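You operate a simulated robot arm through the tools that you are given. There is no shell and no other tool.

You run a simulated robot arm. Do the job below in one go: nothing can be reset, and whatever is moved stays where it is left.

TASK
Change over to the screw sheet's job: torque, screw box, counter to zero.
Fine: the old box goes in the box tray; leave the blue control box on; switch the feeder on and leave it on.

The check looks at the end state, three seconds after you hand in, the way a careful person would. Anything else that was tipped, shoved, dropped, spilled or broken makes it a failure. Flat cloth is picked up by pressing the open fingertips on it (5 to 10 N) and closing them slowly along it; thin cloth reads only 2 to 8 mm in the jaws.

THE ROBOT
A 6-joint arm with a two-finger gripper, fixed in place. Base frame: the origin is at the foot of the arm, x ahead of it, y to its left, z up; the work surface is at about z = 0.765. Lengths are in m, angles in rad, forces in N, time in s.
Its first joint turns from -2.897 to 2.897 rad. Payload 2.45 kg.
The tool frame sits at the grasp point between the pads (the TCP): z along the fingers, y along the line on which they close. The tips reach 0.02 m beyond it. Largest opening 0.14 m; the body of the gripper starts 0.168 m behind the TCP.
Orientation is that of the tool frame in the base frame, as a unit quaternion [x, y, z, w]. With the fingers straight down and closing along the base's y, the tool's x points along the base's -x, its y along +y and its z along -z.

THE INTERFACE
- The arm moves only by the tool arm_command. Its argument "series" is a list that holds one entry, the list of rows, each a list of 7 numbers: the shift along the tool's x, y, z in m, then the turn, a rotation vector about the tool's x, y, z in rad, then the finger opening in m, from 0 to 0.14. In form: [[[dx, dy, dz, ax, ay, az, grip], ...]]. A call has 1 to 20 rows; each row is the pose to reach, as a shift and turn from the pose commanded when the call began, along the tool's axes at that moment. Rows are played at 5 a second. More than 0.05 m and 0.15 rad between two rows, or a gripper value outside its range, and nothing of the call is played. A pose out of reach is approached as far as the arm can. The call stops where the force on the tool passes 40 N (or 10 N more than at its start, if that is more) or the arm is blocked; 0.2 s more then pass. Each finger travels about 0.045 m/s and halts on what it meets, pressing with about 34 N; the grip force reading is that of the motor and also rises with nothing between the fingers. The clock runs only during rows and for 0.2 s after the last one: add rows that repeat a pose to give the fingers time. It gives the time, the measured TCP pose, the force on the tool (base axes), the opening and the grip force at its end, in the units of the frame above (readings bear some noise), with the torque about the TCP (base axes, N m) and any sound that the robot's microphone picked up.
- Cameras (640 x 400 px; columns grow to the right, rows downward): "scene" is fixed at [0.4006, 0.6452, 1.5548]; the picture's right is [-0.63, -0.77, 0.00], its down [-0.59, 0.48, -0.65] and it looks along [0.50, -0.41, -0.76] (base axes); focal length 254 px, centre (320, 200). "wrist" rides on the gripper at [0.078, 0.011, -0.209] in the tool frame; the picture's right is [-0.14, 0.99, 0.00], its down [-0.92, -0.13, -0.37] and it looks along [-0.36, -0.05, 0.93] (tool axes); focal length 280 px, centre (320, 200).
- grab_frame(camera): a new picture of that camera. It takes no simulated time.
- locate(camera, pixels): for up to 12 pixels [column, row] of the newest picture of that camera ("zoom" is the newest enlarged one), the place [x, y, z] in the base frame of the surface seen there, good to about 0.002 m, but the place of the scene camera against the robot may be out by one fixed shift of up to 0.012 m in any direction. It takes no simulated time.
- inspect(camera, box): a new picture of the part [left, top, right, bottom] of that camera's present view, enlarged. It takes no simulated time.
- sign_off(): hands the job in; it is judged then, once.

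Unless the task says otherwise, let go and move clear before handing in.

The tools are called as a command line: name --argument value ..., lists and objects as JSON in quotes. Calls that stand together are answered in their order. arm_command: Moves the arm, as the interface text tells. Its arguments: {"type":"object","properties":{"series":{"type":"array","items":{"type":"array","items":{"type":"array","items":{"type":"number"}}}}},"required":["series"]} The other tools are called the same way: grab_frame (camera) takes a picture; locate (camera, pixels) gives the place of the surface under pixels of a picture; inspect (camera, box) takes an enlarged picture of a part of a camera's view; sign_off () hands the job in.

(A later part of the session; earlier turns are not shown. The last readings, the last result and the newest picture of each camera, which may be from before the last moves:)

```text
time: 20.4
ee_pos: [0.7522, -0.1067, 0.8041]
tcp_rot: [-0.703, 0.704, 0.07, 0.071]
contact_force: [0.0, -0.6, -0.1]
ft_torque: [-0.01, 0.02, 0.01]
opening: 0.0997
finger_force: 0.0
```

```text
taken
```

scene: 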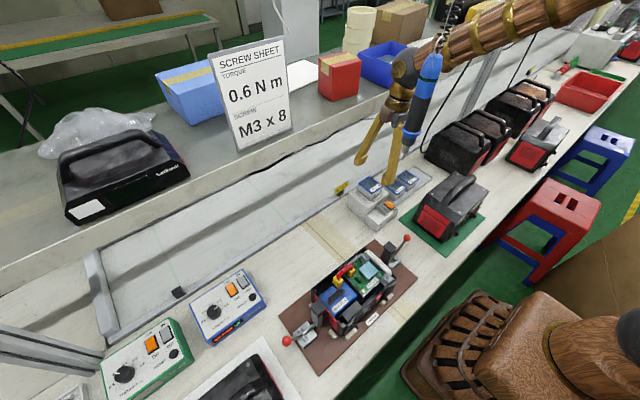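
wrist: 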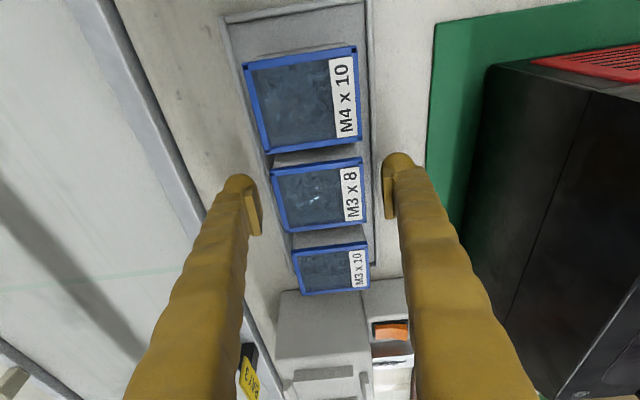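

The fingers sit either side of M3 x 8 at wrist (318,195), at the same height as the first grip. Closing now.

arm_command --series '[[[0, 0, 0, 0, 0, 0, 0.09], [0, 0, 0, 0, 0, 0, 0.08], [0, 0, 0, 0, 0, 0, 0.072], [0, 0, 0, 0, 0, 0, 0.066], [0, 0, 0, 0, 0, 0, 0.062], [0, 0, 0, 0, 0, 0, 0.058], [0, 0, 0, 0, 0, 0, 0.055], [0, 0, 0, 0, 0, 0, 0.055]]]'

arm_command --series '[[[-0.002, 0, -0.0098, 0, 0, 0, 0.055], [-0.005, 0, -0.0245, 0, 0, 0, 0.055], [-0.0099, 0, -0.049, 0, 0, 0, 0.055], [-0.0159, 0, -0.0784, 0, 0, 0, 0.055], [-0.0219, 0, -0.1078, 0, 0, 0, 0.055], [-0.0282, 0, -0.1392, 0, 0, 0, 0.055], [-0.0282, 0, -0.1392, 0, 0, 0, 0.055]]]'

grab_frame --camera "wrist"

inspect --camera "scene" --box '[330, 90, 490, 230]'

```text
time: 22.2
ee_pos: [0.7525, -0.1063, 0.8048]
tcp_rot: [0.704, -0.703, -0.07, -0.07]
contact_force: [0.4, 0.1, 0.4]
ft_torque: [-0.04, 0.0, 0.03]
opening: 0.0678
finger_force: 33.9
```

```text
time: 23.8
ee_pos: [0.7519, -0.1083, 0.9462]
tcp_rot: [-0.703, 0.704, 0.071, 0.071]
contact_force: [-0.3, -0.8, -0.7]
ft_torque: [0.02, 0.01, 0.01]
opening: 0.0675
finger_force: 34.6
```

```text
taken
```

wrist: 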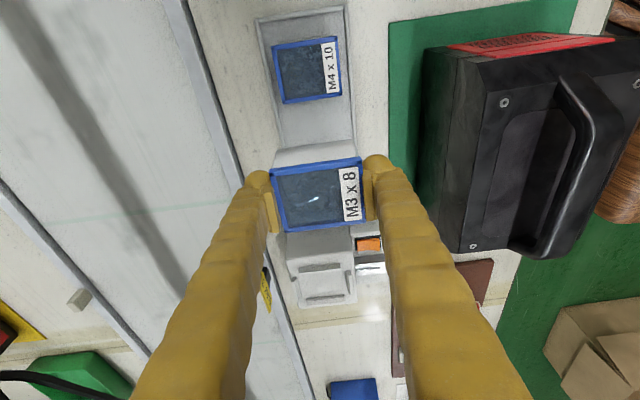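

```text
2.86 times, centred on (410, 160) of scene
```

zoom: 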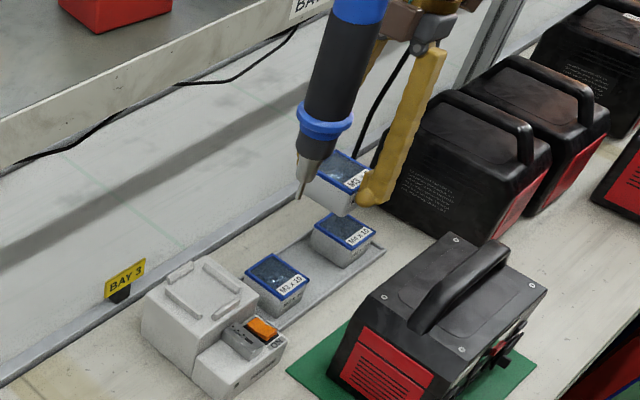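

M3 x 8 is held level, at z 0.946. I'll measure its lid in the hand so I can place it exactly where the M4 box stood, centre (0.776,0.109).

inspect --camera "wrist" --box '[240, 130, 400, 330]'

locate --camera "wrist" --pixels '[[274, 171], [358, 160], [286, 229], [362, 217], [318, 195], [320, 267], [325, 297], [300, 270], [342, 262], [348, 285], [305, 300], [345, 293]]'

```text
2.00 times, centred on (320, 230) of wrist
```

zoom: 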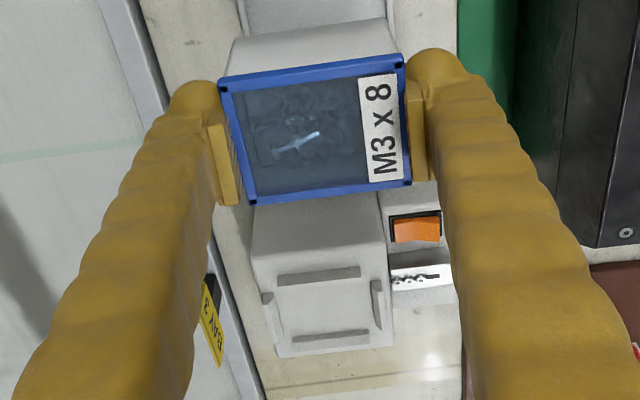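

```text
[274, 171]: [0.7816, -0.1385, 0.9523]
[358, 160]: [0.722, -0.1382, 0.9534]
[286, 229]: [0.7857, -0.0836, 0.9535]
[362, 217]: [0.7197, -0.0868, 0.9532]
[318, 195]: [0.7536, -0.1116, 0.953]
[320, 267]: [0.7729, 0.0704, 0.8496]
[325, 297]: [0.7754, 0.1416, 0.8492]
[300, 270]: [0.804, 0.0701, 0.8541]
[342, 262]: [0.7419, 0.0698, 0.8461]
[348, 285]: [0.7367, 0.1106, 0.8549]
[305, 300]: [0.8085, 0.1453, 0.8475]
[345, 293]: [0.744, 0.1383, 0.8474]
```

The held lid is centred at about (0.752,-0.111). The cradle has a rail on each side, so I'll measure all four to aim at the centre.

inspect --camera "wrist" --box '[280, 225, 380, 315]'

locate --camera "wrist" --pixels '[[294, 287], [293, 283], [296, 293], [347, 288], [346, 278], [349, 297], [318, 267], [328, 265], [322, 297], [335, 295], [310, 268], [313, 299]]'

```text
4.44 times, centred on (330, 270) of wrist
```

zoom: 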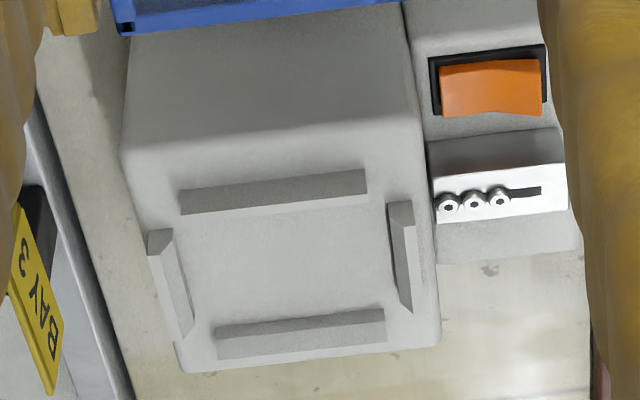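

```text
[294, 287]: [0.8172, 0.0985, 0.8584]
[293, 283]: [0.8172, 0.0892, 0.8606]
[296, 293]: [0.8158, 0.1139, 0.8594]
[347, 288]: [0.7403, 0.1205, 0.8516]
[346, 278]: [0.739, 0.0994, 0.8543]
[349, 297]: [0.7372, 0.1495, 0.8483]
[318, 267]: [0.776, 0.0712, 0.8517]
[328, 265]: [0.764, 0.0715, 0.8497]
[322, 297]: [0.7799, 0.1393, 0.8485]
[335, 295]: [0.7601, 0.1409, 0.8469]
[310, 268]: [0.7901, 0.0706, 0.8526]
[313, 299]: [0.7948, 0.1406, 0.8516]
```

The cradle centre matches where M4 stood, about (0.776,0.109), and its rails have sloped lead-ins. I'll carry M3 x 8 level to above it.

arm_command --series '[[[-0.015, -0.002, 0.003, 0, 0, 0, 0.055], [-0.04, -0.005, 0.0081, 0, 0, 0, 0.055], [-0.07, -0.008, 0.0142, 0, 0, 0, 0.055], [-0.1, -0.011, 0.0203, 0, 0, 0, 0.055], [-0.13, -0.014, 0.0263, 0, 0, 0, 0.055], [-0.16, -0.017, 0.0324, 0, 0, 0, 0.055], [-0.185, -0.02, 0.0375, 0, 0, 0, 0.055], [-0.204, -0.0235, 0.0413, 0, 0, 0, 0.055], [-0.2156, -0.0235, 0.0437, 0, 0, 0, 0.055], [-0.2156, -0.0235, 0.0437, 0, 0, 0, 0.055]]]'

grab_frame --camera "wrist"

locate --camera "wrist" --pixels '[[274, 171], [358, 160], [286, 229], [362, 217], [318, 195], [310, 115]]'

```text
time: 26.0
ee_pos: [0.7758, 0.1138, 0.9466]
tcp_rot: [-0.704, 0.704, 0.071, 0.071]
contact_force: [-0.2, -0.8, -1.4]
ft_torque: [0.01, -0.01, -0.01]
opening: 0.0678
finger_force: 33.8
```

```text
taken
```

wrist: 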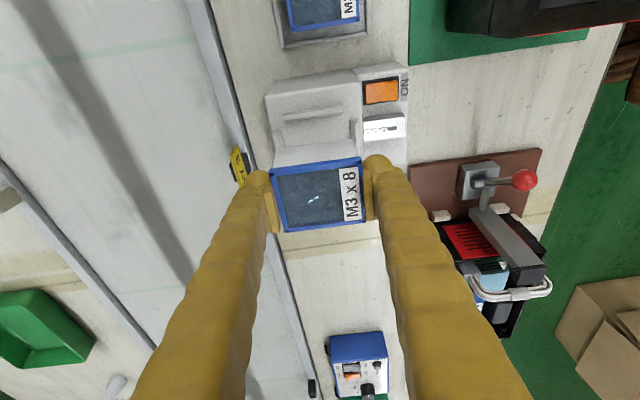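

```text
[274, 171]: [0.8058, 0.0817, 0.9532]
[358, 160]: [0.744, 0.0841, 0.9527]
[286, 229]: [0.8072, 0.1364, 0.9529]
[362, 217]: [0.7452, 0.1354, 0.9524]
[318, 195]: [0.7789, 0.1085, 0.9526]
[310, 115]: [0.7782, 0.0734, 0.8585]
```

The held lid is centred at (0.7755,0.1094), exactly over the cradle. I'll lower 52 mm, then creep to contact.

arm_command --series '[[[0.003, 0, 0.0147, 0, 0, 0, 0.055], [0.006, 0, 0.0294, 0, 0, 0, 0.055], [0.0083, 0, 0.0412, 0, 0, 0, 0.055], [0.0103, 0, 0.051, 0, 0, 0, 0.055], [0.0103, 0, 0.051, 0, 0, 0, 0.055]]]'

arm_command --series '[[[0.0004, 0, 0.002, 0, 0, 0, 0.055], [0.0008, 0, 0.0039, 0, 0, 0, 0.055], [0.001, 0, 0.0049, 0, 0, 0, 0.055], [0.001, 0, 0.0049, 0, 0, 0, 0.055]]]'

arm_command --series '[[[0.0002, 0, 0.001, 0, 0, 0, 0.055], [0.0002, 0, 0.001, 0, 0, 0, 0.055]]]'

```text
time: 27.2
ee_pos: [0.7774, 0.1126, 0.8945]
tcp_rot: [-0.703, 0.704, 0.071, 0.071]
contact_force: [0.3, -0.8, -1.7]
ft_torque: [-0.01, 0.01, -0.03]
opening: 0.0673
finger_force: 34.0
```

```text
time: 28.2
ee_pos: [0.7764, 0.1103, 0.8899]
tcp_rot: [0.704, -0.703, -0.07, -0.07]
contact_force: [-0.2, -10.4, 1.6]
ft_torque: [-0.26, -0.04, -0.2]
opening: 0.0678
finger_force: 33.9
```

```text
time: 28.8
ee_pos: [0.7765, 0.1127, 0.889]
tcp_rot: [-0.703, 0.704, 0.071, 0.071]
contact_force: [0.5, -13.1, 3.8]
ft_torque: [-0.36, -0.07, -0.1]
opening: 0.0676
finger_force: 33.6
```

The force reads -13 N in y, so the +y rail is nudging the box toward -y as it enters. I'll ease 2 mm toward -y and read again.

arm_command --series '[[[0.001, 0, -0.0002, 0, 0, 0, 0.055], [0.002, 0, -0.0004, 0, 0, 0, 0.055], [0.002, 0, -0.0004, 0, 0, 0, 0.055]]]'

grab_frame --camera "wrist"

```text
time: 29.6
ee_pos: [0.7769, 0.1101, 0.8881]
tcp_rot: [-0.703, 0.704, 0.071, 0.071]
contact_force: [-0.3, 0.4, -1.0]
ft_torque: [-0.01, -0.02, -0.04]
opening: 0.0675
finger_force: 33.7
```

```text
taken
```

wrist: 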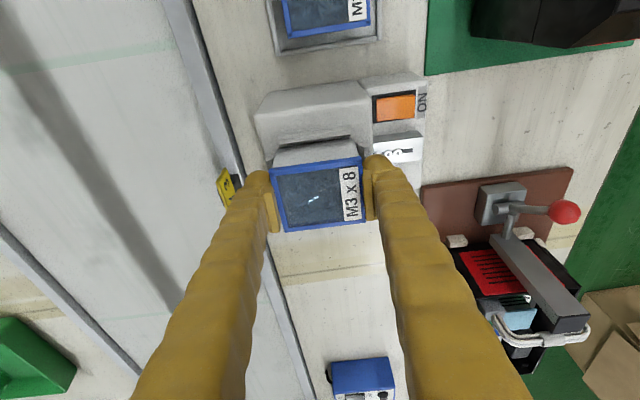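

The side force is gone. I'll continue creeping down until it seats.

arm_command --series '[[[0.0002, 0, 0.001, 0, 0, 0, 0.055], [0.0002, 0, 0.001, 0, 0, 0, 0.055]]]'

arm_command --series '[[[0.0002, 0, 0.001, 0, 0, 0, 0.055], [0.0002, 0, 0.001, 0, 0, 0, 0.055]]]'

```text
time: 30.2
ee_pos: [0.776, 0.1111, 0.889]
tcp_rot: [-0.703, 0.704, 0.072, 0.071]
contact_force: [-0.2, -0.6, -1.1]
ft_torque: [-0.01, 0.02, -0.04]
opening: 0.0673
finger_force: 33.8
```

```text
time: 30.8
ee_pos: [0.7772, 0.1109, 0.8882]
tcp_rot: [0.704, -0.703, -0.071, -0.071]
contact_force: [-0.2, 0.7, -1.0]
ft_torque: [-0.01, 0.0, 0.01]
opening: 0.0673
finger_force: 33.6
```

arm_command --series '[[[0.0002, 0, 0.001, 0, 0, 0, 0.055], [0.0002, 0, 0.001, 0, 0, 0, 0.055]]]'

arm_command --series '[[[0.0002, 0, 0.001, 0, 0, 0, 0.055], [0.0002, 0, 0.001, 0, 0, 0, 0.055]]]'

```text
time: 31.4
ee_pos: [0.7764, 0.1107, 0.8862]
tcp_rot: [-0.703, 0.704, 0.07, 0.071]
contact_force: [-4.1, -4.6, 25.3]
ft_torque: [-0.16, 0.34, 0.01]
opening: 0.0678
finger_force: 34.8
```

```text
time: 32.0
ee_pos: [0.7769, 0.1098, 0.8875]
tcp_rot: [0.704, -0.703, -0.07, -0.072]
contact_force: [-2.9, -1.4, 34.6]
ft_torque: [-0.53, 0.03, 0.02]
opening: 0.0677
finger_force: 34.1
```

It's seated firmly, at +34.6 N upward. I'll back off about 1.5 mm of press, then release.

arm_command --series '[[[-0.0002, 0, -0.0012, 0, 0, 0, 0.055], [-0.0003, 0, -0.0016, 0, 0, 0, 0.055], [-0.0003, 0, -0.0016, 0, 0, 0, 0.068], [-0.0003, 0, -0.0016, 0, 0, 0, 0.071], [-0.0003, 0, -0.0016, 0, 0, 0, 0.078], [-0.0003, 0, -0.0016, 0, 0, 0, 0.088], [-0.0003, 0, -0.0016, 0, 0, 0, 0.1], [-0.0003, 0, -0.0016, 0, 0, 0, 0.1]]]'

grab_frame --camera "wrist"

locate --camera "wrist" --pixels '[[274, 172], [360, 160], [286, 228], [364, 218], [318, 195]]'

```text
time: 33.8
ee_pos: [0.7768, 0.1108, 0.8882]
tcp_rot: [-0.703, 0.704, 0.072, 0.071]
contact_force: [0.1, -0.3, -0.3]
ft_torque: [-0.05, 0.0, -0.03]
opening: 0.1
finger_force: 0.1
```

```text
taken
```

wrist: 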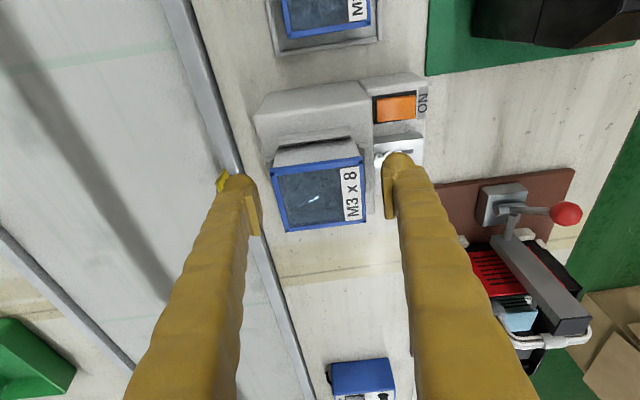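

```text
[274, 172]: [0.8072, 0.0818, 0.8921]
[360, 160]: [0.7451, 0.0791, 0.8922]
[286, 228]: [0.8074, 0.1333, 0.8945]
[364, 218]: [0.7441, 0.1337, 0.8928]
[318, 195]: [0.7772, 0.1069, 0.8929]
```

M3 x 8 sits level in the cradle: lid z≈0.893 at every corner, centre (0.776,0.107). Next I'll lift away, back off toward -x/-y, straighten the tool to a slight lean and close the fingers to use as a pusher on the feeder rocker.

arm_command --series '[[[-0.005, 0, -0.0245, 0, 0, 0, 0.1], [-0.01, 0, -0.049, 0, 0, 0, 0.1], [-0.0149, 0, -0.0735, 0, 0, 0, 0.1], [0.0145, 0.03, -0.0795, 0, 0.05, 0, 0.1], [0.039, 0.06, -0.0844, 0, 0.1, 0, 0.1], [0.0586, 0.09, -0.0884, 0, 0.14, 0, 0.08], [0.0586, 0.09, -0.0884, 0, 0.14, 0, 0.06], [0.0586, 0.09, -0.0884, 0, 0.14, 0, 0.04], [0.0586, 0.09, -0.0884, 0, 0.14, 0, 0.02], [0.0586, 0.09, -0.0884, 0, 0.14, 0, 0.0], [0.0586, 0.09, -0.0884, 0, 0.14, 0, 0.0], [0.0586, 0.09, -0.0884, 0, 0.14, 0, 0.0], [0.0586, 0.09, -0.0884, 0, 0.14, 0, 0.0]]]'

grab_frame --camera "wrist"

inspect --camera "scene" --box '[330, 60, 490, 240]'

```text
time: 36.6
ee_pos: [0.686, 0.0368, 0.959]
tcp_rot: [-0.706, 0.708, 0.021, 0.021]
contact_force: [0.0, 0.1, 0.2]
ft_torque: [0.04, 0.03, -0.01]
opening: 0.0
finger_force: 29.3
```

```text
taken
```

wrist: 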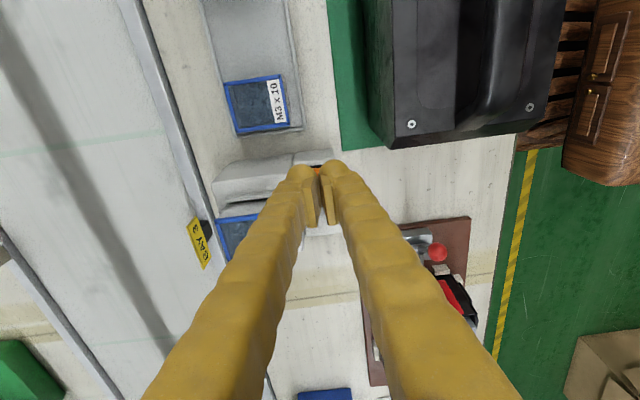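

```text
2.22 times, centred on (410, 150) of scene
```

zoom: 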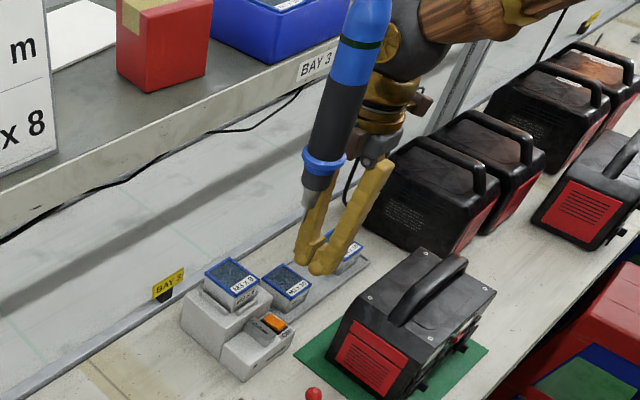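

The M3 x 8 box sits in the feeder and the fingers are closed. I'll look closely at the closed tips and the rocker before pressing.

inspect --camera "wrist" --box '[260, 130, 380, 250]'

inspect --camera "scene" --box '[340, 165, 430, 235]'

inspect --camera "scene" --box '[380, 30, 470, 190]'

```text
3.33 times, centred on (320, 190) of wrist
```

zoom: 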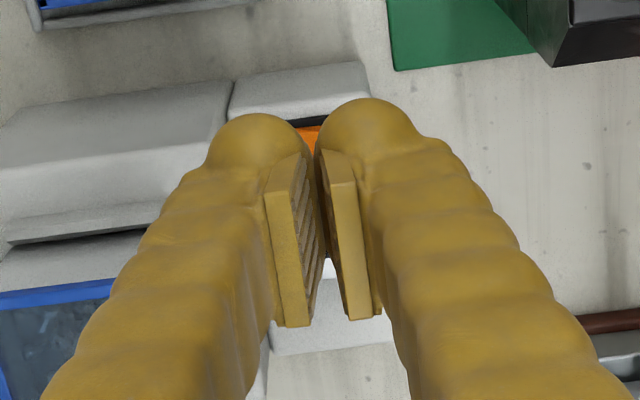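

```text
5.71 times, centred on (385, 200) of scene
```

zoom: 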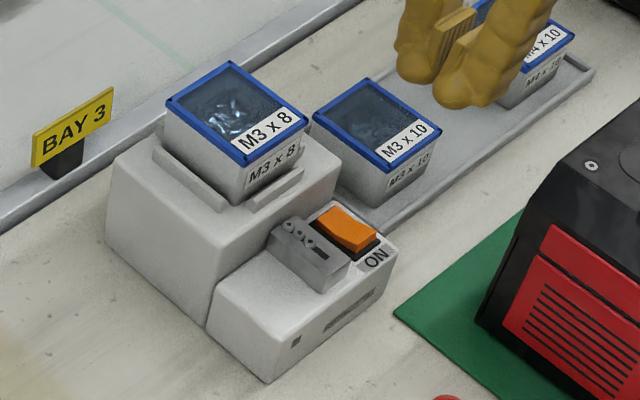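

```text
2.50 times, centred on (425, 110) of scene
```

zoom: 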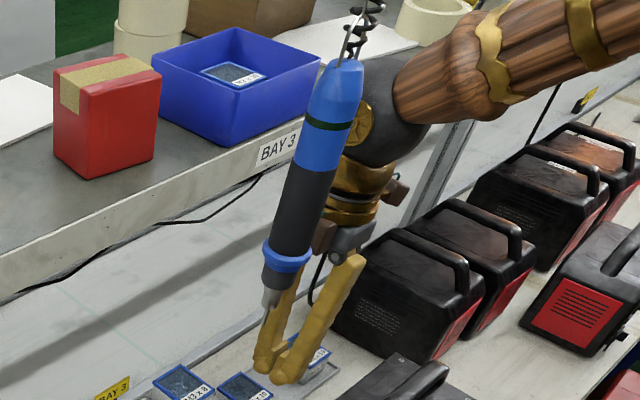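

The rocker's ON end still looks raised in the scene zoom at (350,228). I'll measure the closed fingertips against the TCP, so I know where they'll touch.

locate --camera "wrist" --pixels '[[298, 170], [335, 165], [309, 185], [325, 180], [309, 225], [330, 220], [290, 175], [350, 175], [300, 240], [345, 240], [317, 169], [320, 235]]'

locate --camera "scene" --pixels '[[388, 203], [386, 205], [384, 201], [392, 206], [390, 208], [396, 210], [372, 207]]'

```text
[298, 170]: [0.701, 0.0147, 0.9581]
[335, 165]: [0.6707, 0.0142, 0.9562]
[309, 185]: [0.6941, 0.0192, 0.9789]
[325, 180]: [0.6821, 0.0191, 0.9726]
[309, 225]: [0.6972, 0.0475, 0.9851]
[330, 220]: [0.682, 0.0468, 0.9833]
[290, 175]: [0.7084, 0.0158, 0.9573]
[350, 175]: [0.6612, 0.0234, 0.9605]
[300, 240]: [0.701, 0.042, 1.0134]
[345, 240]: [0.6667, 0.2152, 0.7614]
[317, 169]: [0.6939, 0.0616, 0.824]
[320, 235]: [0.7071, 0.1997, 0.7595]
```

```text
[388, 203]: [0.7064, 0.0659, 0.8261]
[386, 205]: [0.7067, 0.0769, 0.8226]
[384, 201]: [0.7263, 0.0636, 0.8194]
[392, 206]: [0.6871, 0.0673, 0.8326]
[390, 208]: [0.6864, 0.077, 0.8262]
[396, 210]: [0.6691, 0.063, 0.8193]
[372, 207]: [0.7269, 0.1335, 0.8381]
```

The closed tips reach about ±22 mm around the TCP. The rocker spans y 0.058–0.083, with its raised ON end at x≈0.685, z≈0.823, and the screw rail starts at y≈0.094. I'll come down over the ON end at (0.680,0.064), stopping about 15 mm above it.

arm_command --series '[[[-0.0272, 0.006, 0.0016, 0, 0, 0, 0], [-0.0248, 0.006, 0.0415, 0, 0, 0, 0], [-0.0224, 0.006, 0.0815, 0, 0, 0, 0], [-0.0212, 0.006, 0.1004, 0, 0, 0, 0], [-0.0212, 0.006, 0.1004, 0, 0, 0, 0]]]'

grab_frame --camera "wrist"

inspect --camera "scene" --box '[340, 100, 440, 240]'

```text
time: 37.8
ee_pos: [0.6808, 0.063, 0.8612]
tcp_rot: [0.707, -0.706, -0.021, -0.02]
contact_force: [0.6, -0.2, -0.6]
ft_torque: [-0.03, 0.04, 0.02]
opening: 0.0
finger_force: 29.4
```

```text
taken
```

wrist: 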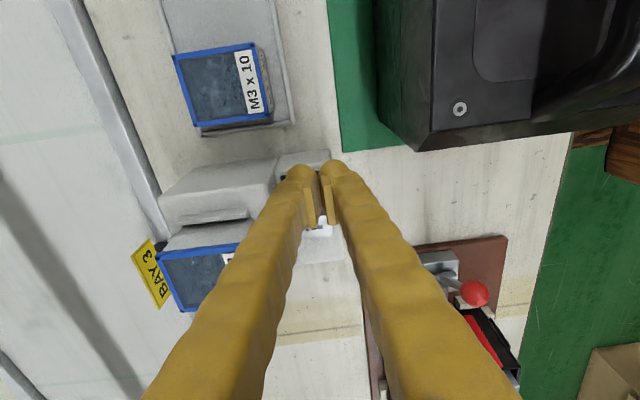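

```text
2.86 times, centred on (390, 170) of scene
```

zoom: 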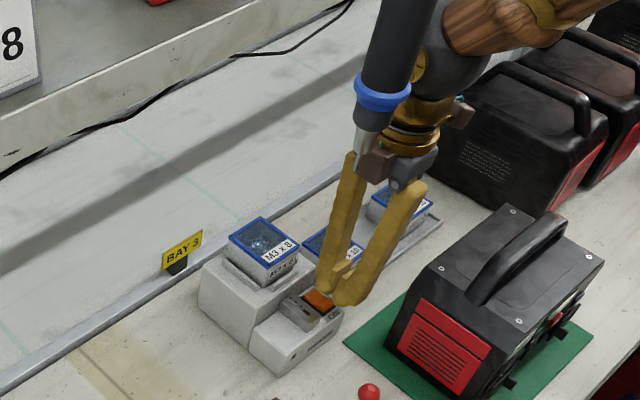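

The tips are just above the ON half. I'll lower in small steps and watch the force and listen for a click.

arm_command --series '[[[0.0003, 0, 0.005, 0, 0, 0, 0], [0.0006, 0, 0.01, 0, 0, 0, 0], [0.0009, 0, 0.014, 0, 0, 0, 0], [0.0009, 0, 0.014, 0, 0, 0, 0]]]'

arm_command --series '[[[0.0001, 0, 0.001, 0, 0, 0, 0], [0.0001, 0, 0.002, 0, 0, 0, 0], [0.0001, 0, 0.002, 0, 0, 0, 0]]]'

arm_command --series '[[[0.0001, 0, 0.001, 0, 0, 0, 0], [0.0001, 0, 0.002, 0, 0, 0, 0], [0.0001, 0, 0.002, 0, 0, 0, 0]]]'

```text
time: 38.8
ee_pos: [0.681, 0.0624, 0.8489]
tcp_rot: [-0.707, 0.707, 0.021, 0.02]
contact_force: [-0.3, -0.7, -0.3]
ft_torque: [0.0, 0.03, -0.01]
opening: 0.0
finger_force: 29.5
```

```text
time: 39.6
ee_pos: [0.6802, 0.0623, 0.8461]
tcp_rot: [-0.706, 0.707, 0.021, 0.022]
contact_force: [0.6, 0.1, -0.1]
ft_torque: [-0.02, -0.01, 0.0]
opening: 0.0
finger_force: 29.5
```

```text
time: 40.4
ee_pos: [0.6809, 0.0637, 0.8445]
tcp_rot: [-0.707, 0.707, 0.021, 0.021]
contact_force: [0.4, 0.6, 0.2]
ft_torque: [0.01, 0.0, -0.02]
opening: 0.0002
finger_force: 29.5
```

There's no contact yet at TCP z≈0.8445 (tips ≈0.824). I'll continue down in 1–2 mm steps.

arm_command --series '[[[0.0001, 0, 0.001, 0, 0, 0, 0], [0.0001, 0, 0.002, 0, 0, 0, 0], [0.0001, 0, 0.002, 0, 0, 0, 0]]]'

arm_command --series '[[[0.0001, 0, 0.001, 0, 0, 0, 0], [0.0001, 0, 0.002, 0, 0, 0, 0], [0.0001, 0, 0.002, 0, 0, 0, 0]]]'

arm_command --series '[[[0.0001, 0, 0.001, 0, 0, 0, 0], [0.0001, 0, 0.0015, 0, 0, 0, 0], [0.0001, 0, 0.0015, 0, 0, 0, 0]]]'

```text
time: 41.2
ee_pos: [0.68, 0.0636, 0.8429]
tcp_rot: [0.707, -0.707, -0.021, -0.021]
contact_force: [0.5, 0.1, 0.5]
ft_torque: [0.02, 0.01, 0.02]
opening: 0.0
finger_force: 29.9
```

```text
time: 42.0
ee_pos: [0.6794, 0.0627, 0.8401]
tcp_rot: [-0.707, 0.707, 0.021, 0.022]
contact_force: [-0.1, 0.6, -0.4]
ft_torque: [0.0, -0.01, 0.01]
opening: 0.0
finger_force: 29.0
```

```text
time: 42.8
ee_pos: [0.6805, 0.0618, 0.8407]
tcp_rot: [0.707, -0.707, -0.022, -0.021]
contact_force: [-0.6, 1.8, 7.8]
ft_torque: [0.05, -0.06, 0.01]
opening: 0.0001
finger_force: 29.4
```

First contact: +7.8 N at TCP z≈0.840. I'll press on gently.

arm_command --series '[[[0.0001, 0, 0.001, 0, 0, 0, 0], [0.0001, 0, 0.0015, 0, 0, 0, 0], [0.0001, 0, 0.0015, 0, 0, 0, 0]]]'

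inspect --camera "scene" --box '[355, 180, 425, 235]'

```text
time: 43.5
ee_pos: [0.6803, 0.062, 0.8397]
tcp_rot: [0.707, -0.706, -0.021, -0.022]
contact_force: [-5.9, -1.1, 11.2]
ft_torque: [0.0, -0.03, 0.02]
opening: 0.0
finger_force: 29.3
stopped in row 3: the force on the tool passed its limit at 42 N (the readings are from after the stop); the commanded pose is now the measured one
```

```text
7.27 times, centred on (390, 208) of scene
```

zoom: 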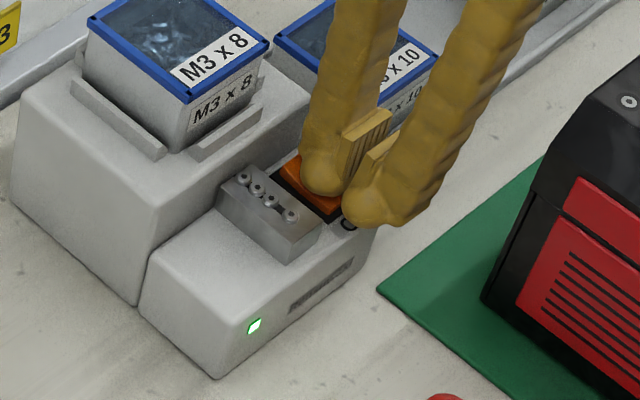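

A green lamp has lit on the feeder front at zoom (253,325), so the rocker has switched over. I'll lift straight off and check that it stays on.

arm_command --series '[[[-0.0006, 0, -0.01, 0, 0, 0, 0], [-0.0018, 0, -0.03, 0, 0, 0, 0], [-0.0042, 0, -0.07, 0, 0, 0, 0], [-0.006, 0, -0.11, 0, 0, 0, 0], [0.03, 0, -0.115, 0, 0, 0, 0], [0.06, 0, -0.117, 0, 0, 0, 0], [0.06, 0, -0.117, 0, 0, 0, 0]]]'

inspect --camera "scene" --box '[330, 165, 440, 245]'

grab_frame --camera "wrist"

grab_frame --camera "scene"

```text
time: 45.1
ee_pos: [0.6797, -0.005, 0.9538]
tcp_rot: [0.707, -0.707, -0.02, -0.022]
contact_force: [0.4, 0.6, -0.1]
ft_torque: [0.0, -0.01, 0.01]
opening: 0.0
finger_force: 29.7
```

```text
5.00 times, centred on (385, 205) of scene
```

zoom: 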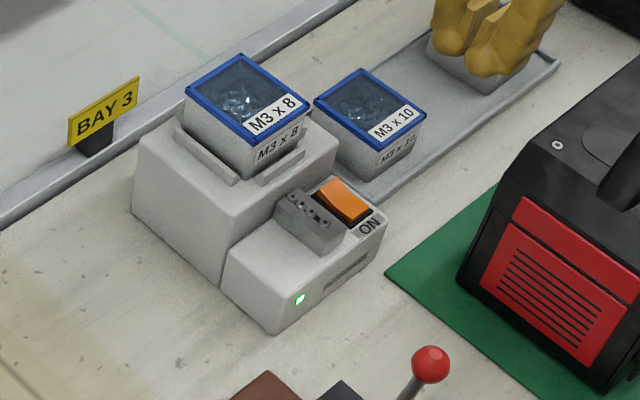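

```text
taken
```

wrist: 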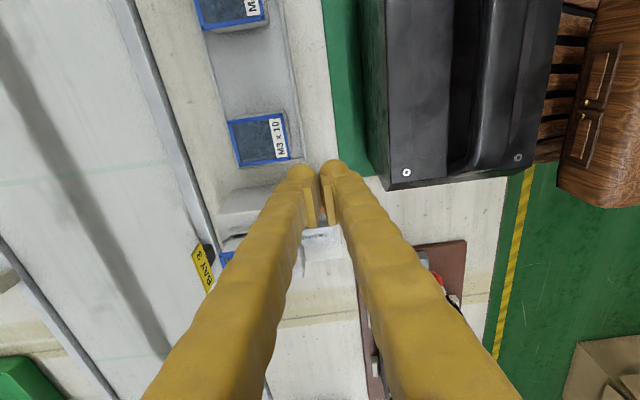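

```text
taken
```

scene: 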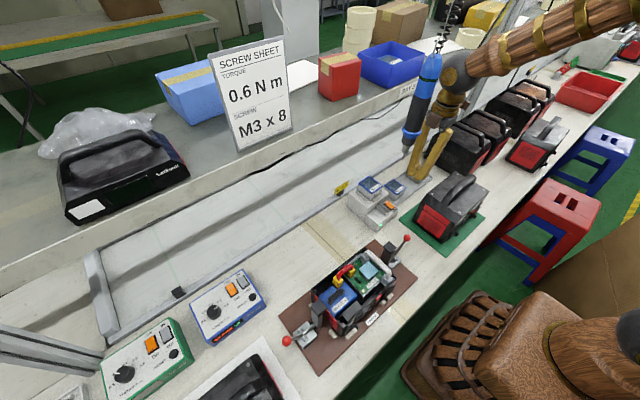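

The feeder lamp stays lit at zoom (299,299), M3 x 8 is in the cradle, and the M3 x 10 and M4 x 10 boxes are in the tray. Next I'll retract the arm inside the driver's radius, up to z 1.10 and back to 0.50 m, before swinging left to the blue control box.

arm_command --series '[[[-0.0018, 0, -0.03, 0, 0.02, 0, 0], [-0.0042, 0, -0.0699, 0, 0.04, 0, 0], [-0.0066, 0, -0.1098, 0, 0.06, 0, 0], [-0.0088, 0.02, -0.1457, 0, 0.06, 0, 0], [-0.0088, 0.06, -0.1457, 0, 0.06, 0, 0], [-0.0088, 0.1, -0.1457, 0, 0.06, 0, 0], [-0.0088, 0.14, -0.1457, 0, 0.06, 0, 0], [-0.0088, 0.18, -0.1457, 0, 0.06, 0, 0], [-0.0088, 0.18, -0.1457, 0, 0.06, 0, 0]]]'

grab_frame --camera "scene"

grab_frame --camera "wrist"

```text
time: 47.1
ee_pos: [0.4975, -0.0025, 1.0972]
tcp_rot: [-0.707, 0.707, -0.001, 0.001]
contact_force: [-0.9, -0.9, -0.2]
ft_torque: [0.01, -0.01, 0.01]
opening: 0.0
finger_force: 29.8
```

```text
taken
```

scene: 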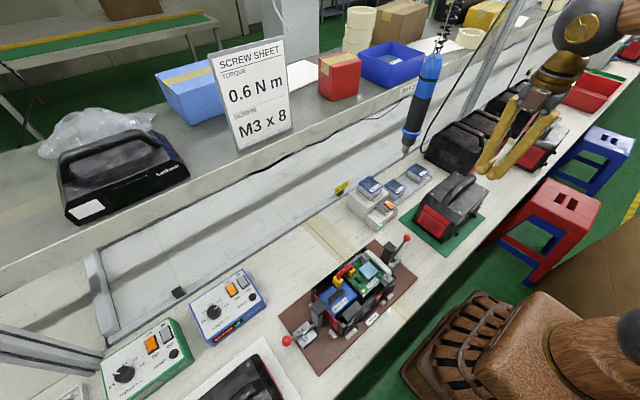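

```text
taken
```

wrist: 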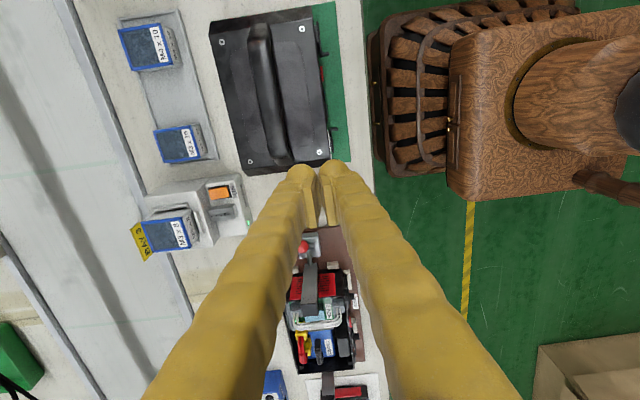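

The arm is retracted and well inside the driver's radius, and the driver is still hanging quietly at scene (420,105). I'll swing left at r = 0.5 m to azimuth 0.72, turning the tool back so the camera faces the base side.

arm_command --series '[[[-0.0449, 0.002, 0, 0, 0, 0.1025, 0], [-0.0895, 0.0081, 0, 0, 0, 0.205, 0], [-0.1334, 0.0181, 0, 0, 0, 0.3075, 0], [-0.1761, 0.0321, 0, 0, 0, 0.41, 0], [-0.2175, 0.0498, 0, 0, 0, 0.5125, 0], [-0.2571, 0.0711, 0, 0, 0, 0.615, 0], [-0.2946, 0.096, 0, 0, 0, 0.7175, 0], [-0.3297, 0.1241, 0, 0, 0, 0.82, 0], [-0.3297, 0.1241, 0, 0, 0, 0.82, 0]]]'

grab_frame --camera "scene"

grab_frame --camera "wrist"

```text
time: 49.1
ee_pos: [0.3753, 0.324, 1.0996]
tcp_rot: [-0.366, 0.931, 0.0, 0.001]
contact_force: [-0.4, 0.2, -0.5]
ft_torque: [0.0, -0.02, -0.01]
opening: 0.0004
finger_force: 29.4
```

```text
taken
```

scene: 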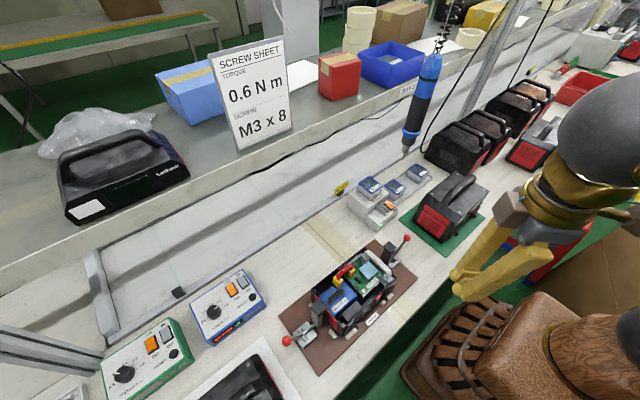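

```text
taken
```

wrist: 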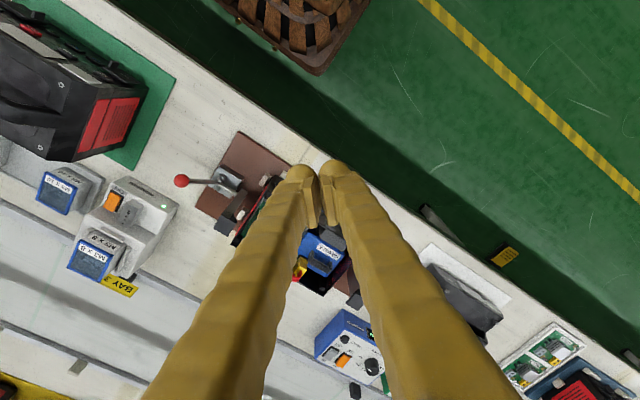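

The arm is now at azimuth ~0.71, past the driver, and the blue control box shows at wrist (350,345). I'll extend outward at this height to get a close overhead view, opening the fingers on the way.

arm_command --series '[[[-0.04, 0.0018, 0, 0, 0, 0, 0.01], [-0.08, 0.0036, 0, 0, 0, 0, 0.02], [-0.12, 0.0054, 0, 0, 0, 0, 0.03], [-0.16, 0.0072, 0, 0, 0, 0, 0.04], [-0.2, 0.009, 0, 0, 0, 0, 0.05], [-0.24, 0.0108, 0, 0, 0, 0, 0.06], [-0.28, 0.0126, 0, 0, 0, 0, 0.07], [-0.32, 0.0144, 0, 0, 0, 0, 0.08], [-0.36, 0.0162, 0, 0, 0, 0, 0.08], [-0.36, 0.0162, 0, 0, 0, 0, 0.08]]]'

grab_frame --camera "wrist"

grab_frame --camera "scene"

```text
time: 51.3
ee_pos: [0.6282, 0.5831, 1.0992]
tcp_rot: [-0.367, 0.93, -0.001, 0.001]
contact_force: [0.5, 0.5, 0.5]
ft_torque: [0.0, 0.0, -0.04]
opening: 0.08
finger_force: 0.1
```

```text
taken
```

wrist: 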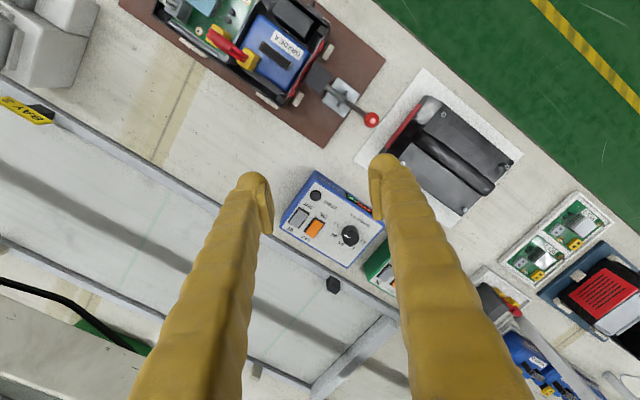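

```text
taken
```

scene: 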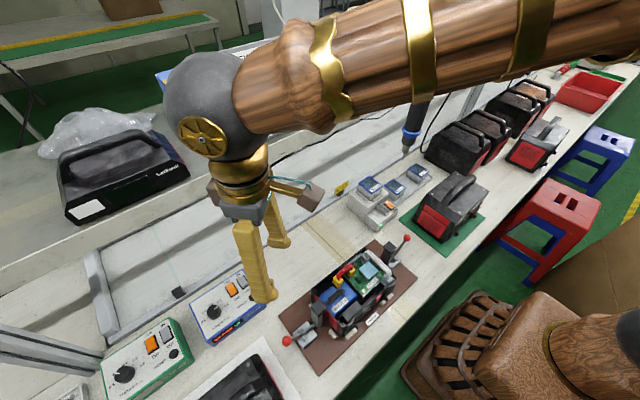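

The blue box is in the wrist view between the fingers at (335,220). I'll enlarge it for the knob pointer, the reset button and the rockers, and measure them.

inspect --camera "wrist" --box '[270, 160, 400, 280]'

locate --camera "wrist" --pixels '[[350, 235], [315, 195], [300, 216], [315, 227], [317, 172], [277, 222], [343, 266], [385, 225], [343, 235], [357, 235], [350, 228], [350, 242]]'

```text
3.33 times, centred on (335, 220) of wrist
```

zoom: 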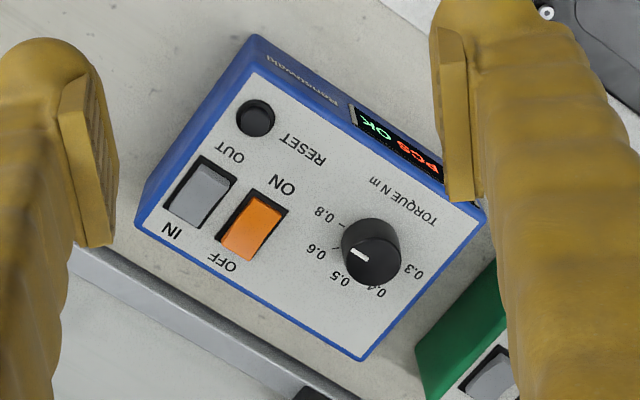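

```text
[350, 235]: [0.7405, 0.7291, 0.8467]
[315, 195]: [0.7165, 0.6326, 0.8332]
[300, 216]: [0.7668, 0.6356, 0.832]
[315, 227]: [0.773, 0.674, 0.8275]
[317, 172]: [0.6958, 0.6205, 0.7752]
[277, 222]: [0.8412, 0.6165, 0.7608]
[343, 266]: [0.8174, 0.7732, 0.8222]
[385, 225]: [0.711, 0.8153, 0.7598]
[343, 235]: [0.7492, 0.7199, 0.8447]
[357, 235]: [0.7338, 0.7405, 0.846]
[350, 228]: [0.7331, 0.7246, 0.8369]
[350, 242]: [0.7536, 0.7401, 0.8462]
```

I need a tighter look at the knob's pointer against the scale marks.

inspect --camera "wrist" --box '[325, 212, 375, 252]'

inspect --camera "scene" --box '[190, 285, 240, 330]'

```text
10.00 times, centred on (350, 232) of wrist
```

zoom: 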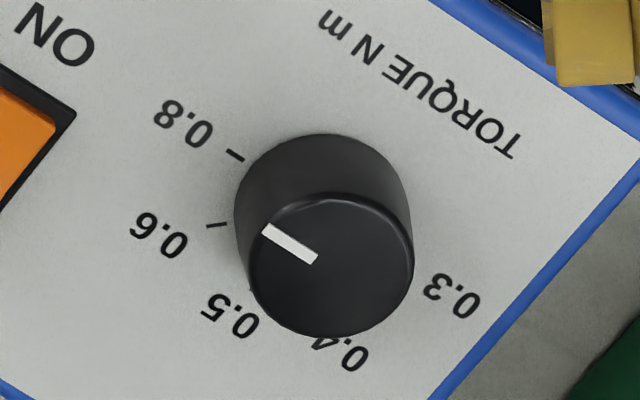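

```text
8.89 times, centred on (215, 308) of scene
```

zoom: 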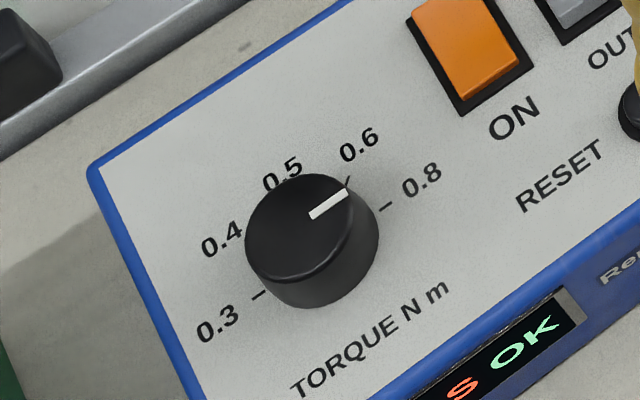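

The pointer sits between 0.6 and 0.8 in both views, at wrist zoom (268,230)–(312,258) with ticks at (236,155) for 0.8 and (216,225) for 0.6. I'll take exact 3D places of the pointer, ticks and knob rim.

inspect --camera "wrist" --box '[325, 212, 375, 252]'

locate --camera "zoom" --pixels '[[268, 231], [311, 258], [233, 153], [242, 158], [208, 226], [225, 224], [254, 262], [408, 255], [335, 202], [325, 332], [280, 215], [390, 310]]'

inspect --camera "scene" --box '[190, 285, 240, 330]'

locate --camera "zoom" --pixels '[[345, 193], [313, 214], [383, 210], [391, 206], [345, 186], [350, 178], [254, 296], [264, 291], [255, 240], [345, 225], [290, 182], [300, 272]]'

```text
10.00 times, centred on (350, 232) of wrist
```

zoom: 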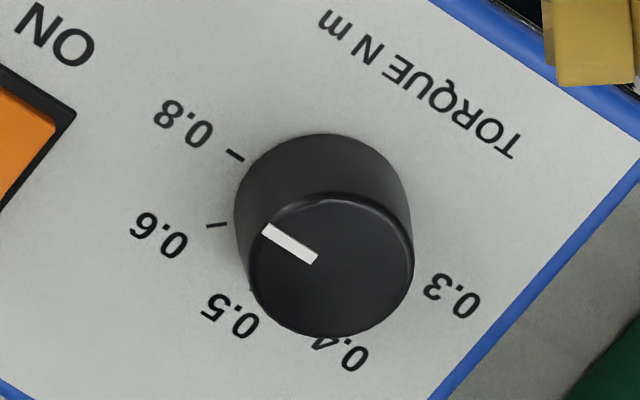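

```text
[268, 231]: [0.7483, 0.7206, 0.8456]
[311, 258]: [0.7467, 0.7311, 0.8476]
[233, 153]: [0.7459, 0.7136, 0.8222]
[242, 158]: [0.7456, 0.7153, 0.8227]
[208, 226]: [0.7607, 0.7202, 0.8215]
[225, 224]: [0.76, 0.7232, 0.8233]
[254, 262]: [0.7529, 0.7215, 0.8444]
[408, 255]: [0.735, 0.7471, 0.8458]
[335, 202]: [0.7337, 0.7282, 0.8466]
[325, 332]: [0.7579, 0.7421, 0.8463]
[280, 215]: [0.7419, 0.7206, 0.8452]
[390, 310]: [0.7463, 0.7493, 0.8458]
```

```text
8.89 times, centred on (215, 308) of scene
```

zoom: 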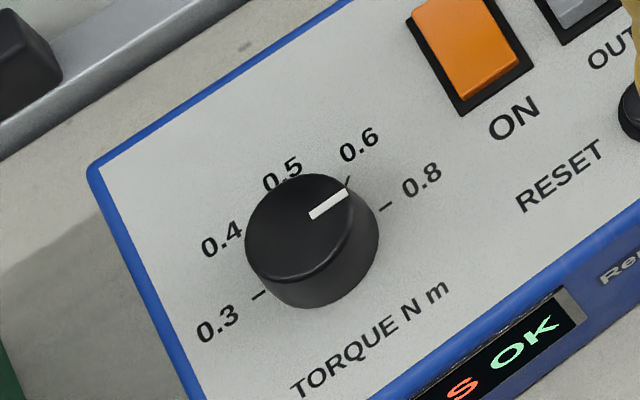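

```text
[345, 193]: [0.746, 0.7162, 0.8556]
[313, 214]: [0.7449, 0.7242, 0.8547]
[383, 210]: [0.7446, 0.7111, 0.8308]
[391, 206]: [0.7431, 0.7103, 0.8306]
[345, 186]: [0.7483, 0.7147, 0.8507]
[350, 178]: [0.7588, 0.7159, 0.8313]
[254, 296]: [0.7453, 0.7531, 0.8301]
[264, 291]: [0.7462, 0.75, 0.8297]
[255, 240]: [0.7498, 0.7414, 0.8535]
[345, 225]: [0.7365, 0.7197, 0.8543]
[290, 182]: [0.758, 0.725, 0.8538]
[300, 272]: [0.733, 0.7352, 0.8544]
```

The measurements give: knob centre ≈ (0.746,0.735), top z 0.846, panel 0.8225, 0.8 tick toward -y and 0.6 tick 45° round toward +x. The pointer is about 8° past 0.8, so it needs roughly +37° counter-clockwise. The knob is about 1.05 m out, so I'll reach it with an outward lean of 0.3 rad; first I'll set the yaw.

arm_command --series '[[[0, 0, 0, 0, 0, 0.1463, 0.06], [0, 0, 0, 0, 0, 0.2926, 0.06], [0, 0, 0, 0, 0, 0.2926, 0.06]]]'

arm_command --series '[[[-0.0242, 0.0121, 0.0256, 0, -0.05, 0, 0.06], [-0.0483, 0.0241, 0.0511, 0, -0.1, 0, 0.06], [-0.0725, 0.0362, 0.0767, 0, -0.15, 0, 0.06], [-0.0966, 0.0482, 0.1023, 0, -0.2, 0, 0.06], [-0.1208, 0.0603, 0.1279, 0, -0.25, 0, 0.06], [-0.1449, 0.0723, 0.1534, 0, -0.3, 0, 0.06], [-0.1691, 0.0844, 0.179, 0, -0.3, 0, 0.06], [-0.1691, 0.0844, 0.179, 0, -0.3, 0, 0.06]]]'

grab_frame --camera "wrist"

grab_frame --camera "scene"

```text
time: 52.1
ee_pos: [0.6283, 0.5821, 1.0993]
tcp_rot: [-0.227, 0.974, -0.001, 0.001]
contact_force: [0.7, -0.1, -1.0]
ft_torque: [-0.01, -0.01, 0.03]
opening: 0.0601
finger_force: 0.1
```

```text
time: 53.9
ee_pos: [0.7459, 0.7318, 0.9201]
tcp_rot: [-0.225, 0.963, 0.034, 0.147]
contact_force: [0.8, 0.1, 0.1]
ft_torque: [0.01, 0.02, 0.01]
opening: 0.0602
finger_force: 0.1
```

```text
taken
```

wrist: 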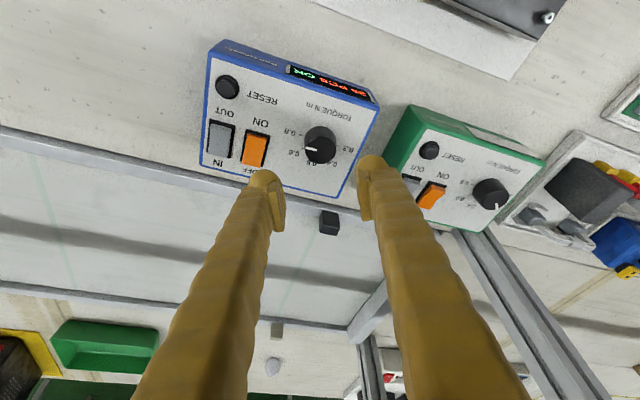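

```text
taken
```

scene: 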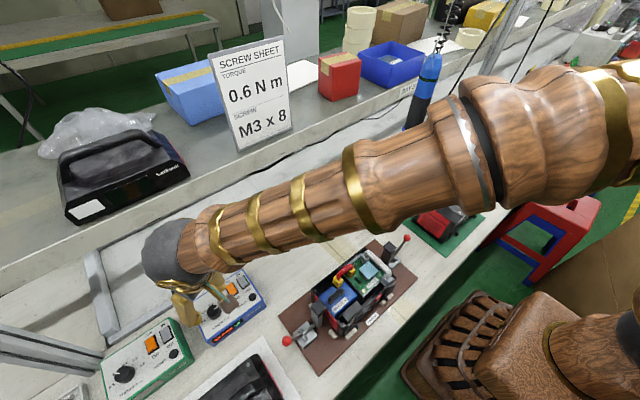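

The pose was reached with the lean. The knob is at wrist (320,145), between the fingers. I'll re-measure it from this nearer view.

inspect --camera "wrist" --box '[270, 105, 380, 195]'

locate --camera "zoom" --pixels '[[262, 240], [310, 245], [240, 240], [355, 250], [300, 185], [300, 290], [340, 205], [215, 175], [210, 260], [300, 240], [420, 285], [400, 200]]'

```text
4.44 times, centred on (325, 150) of wrist
```

zoom: 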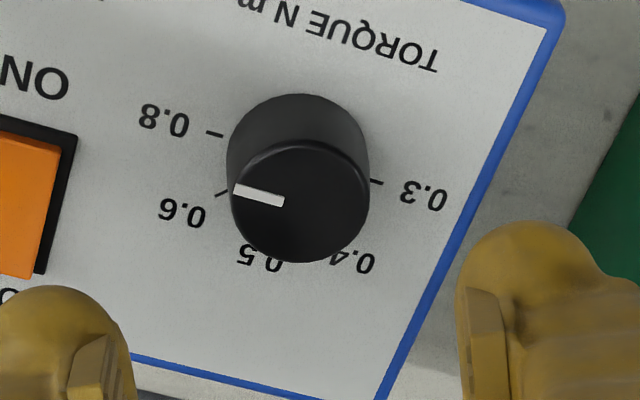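

```text
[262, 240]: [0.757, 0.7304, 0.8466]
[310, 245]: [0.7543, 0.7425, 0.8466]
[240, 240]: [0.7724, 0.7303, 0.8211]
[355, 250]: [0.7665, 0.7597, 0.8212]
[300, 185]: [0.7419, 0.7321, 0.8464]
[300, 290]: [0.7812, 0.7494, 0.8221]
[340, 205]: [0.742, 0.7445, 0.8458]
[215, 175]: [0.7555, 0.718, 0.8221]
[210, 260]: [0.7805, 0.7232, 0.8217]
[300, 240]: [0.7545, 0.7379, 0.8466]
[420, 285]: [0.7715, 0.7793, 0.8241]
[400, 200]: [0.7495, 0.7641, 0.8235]
```

locate --camera "zoom" --pixels '[[300, 200], [236, 200], [364, 200], [300, 146], [300, 256], [240, 189], [282, 202], [214, 134], [221, 194], [377, 182], [345, 160], [345, 245]]'

```text
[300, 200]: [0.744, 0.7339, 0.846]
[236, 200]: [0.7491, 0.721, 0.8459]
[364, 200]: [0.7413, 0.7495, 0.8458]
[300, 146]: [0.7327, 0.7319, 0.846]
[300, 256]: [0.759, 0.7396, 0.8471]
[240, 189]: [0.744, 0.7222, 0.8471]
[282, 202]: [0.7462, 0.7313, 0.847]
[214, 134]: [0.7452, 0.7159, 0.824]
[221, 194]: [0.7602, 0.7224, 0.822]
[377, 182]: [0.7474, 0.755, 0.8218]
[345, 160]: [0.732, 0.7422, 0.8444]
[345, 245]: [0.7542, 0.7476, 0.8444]
```

The ticks give the knob centre as (0.7457,0.7355), and the pointer is parallel to the 0.3–0.8 tick line, so it's set to 0.8 and needs +45° counter-clockwise. I'll take another pose reading to average out noise before descending.

arm_command --series '[[[0, 0, 0, 0, 0, 0, 0.06]]]'

arm_command --series '[[[0, 0, 0, 0, 0, 0, 0.06]]]'

arm_command --series '[[[0, 0, 0, 0, 0, 0, 0.06]]]'

```text
time: 54.3
ee_pos: [0.7444, 0.7311, 0.9209]
tcp_rot: [-0.223, 0.963, 0.034, 0.146]
contact_force: [-0.2, -0.1, -0.2]
ft_torque: [0.01, -0.02, 0.01]
opening: 0.0603
finger_force: 0.1
```

```text
time: 54.7
ee_pos: [0.7456, 0.7308, 0.9201]
tcp_rot: [-0.224, 0.963, 0.033, 0.147]
contact_force: [0.9, 0.4, 0.8]
ft_torque: [0.02, 0.02, -0.01]
opening: 0.0602
finger_force: 0.0
```

```text
time: 55.1
ee_pos: [0.7441, 0.7323, 0.9195]
tcp_rot: [-0.224, 0.963, 0.033, 0.147]
contact_force: [0.1, -0.4, -0.7]
ft_torque: [-0.01, 0.0, 0.01]
opening: 0.0601
finger_force: 0.1
```

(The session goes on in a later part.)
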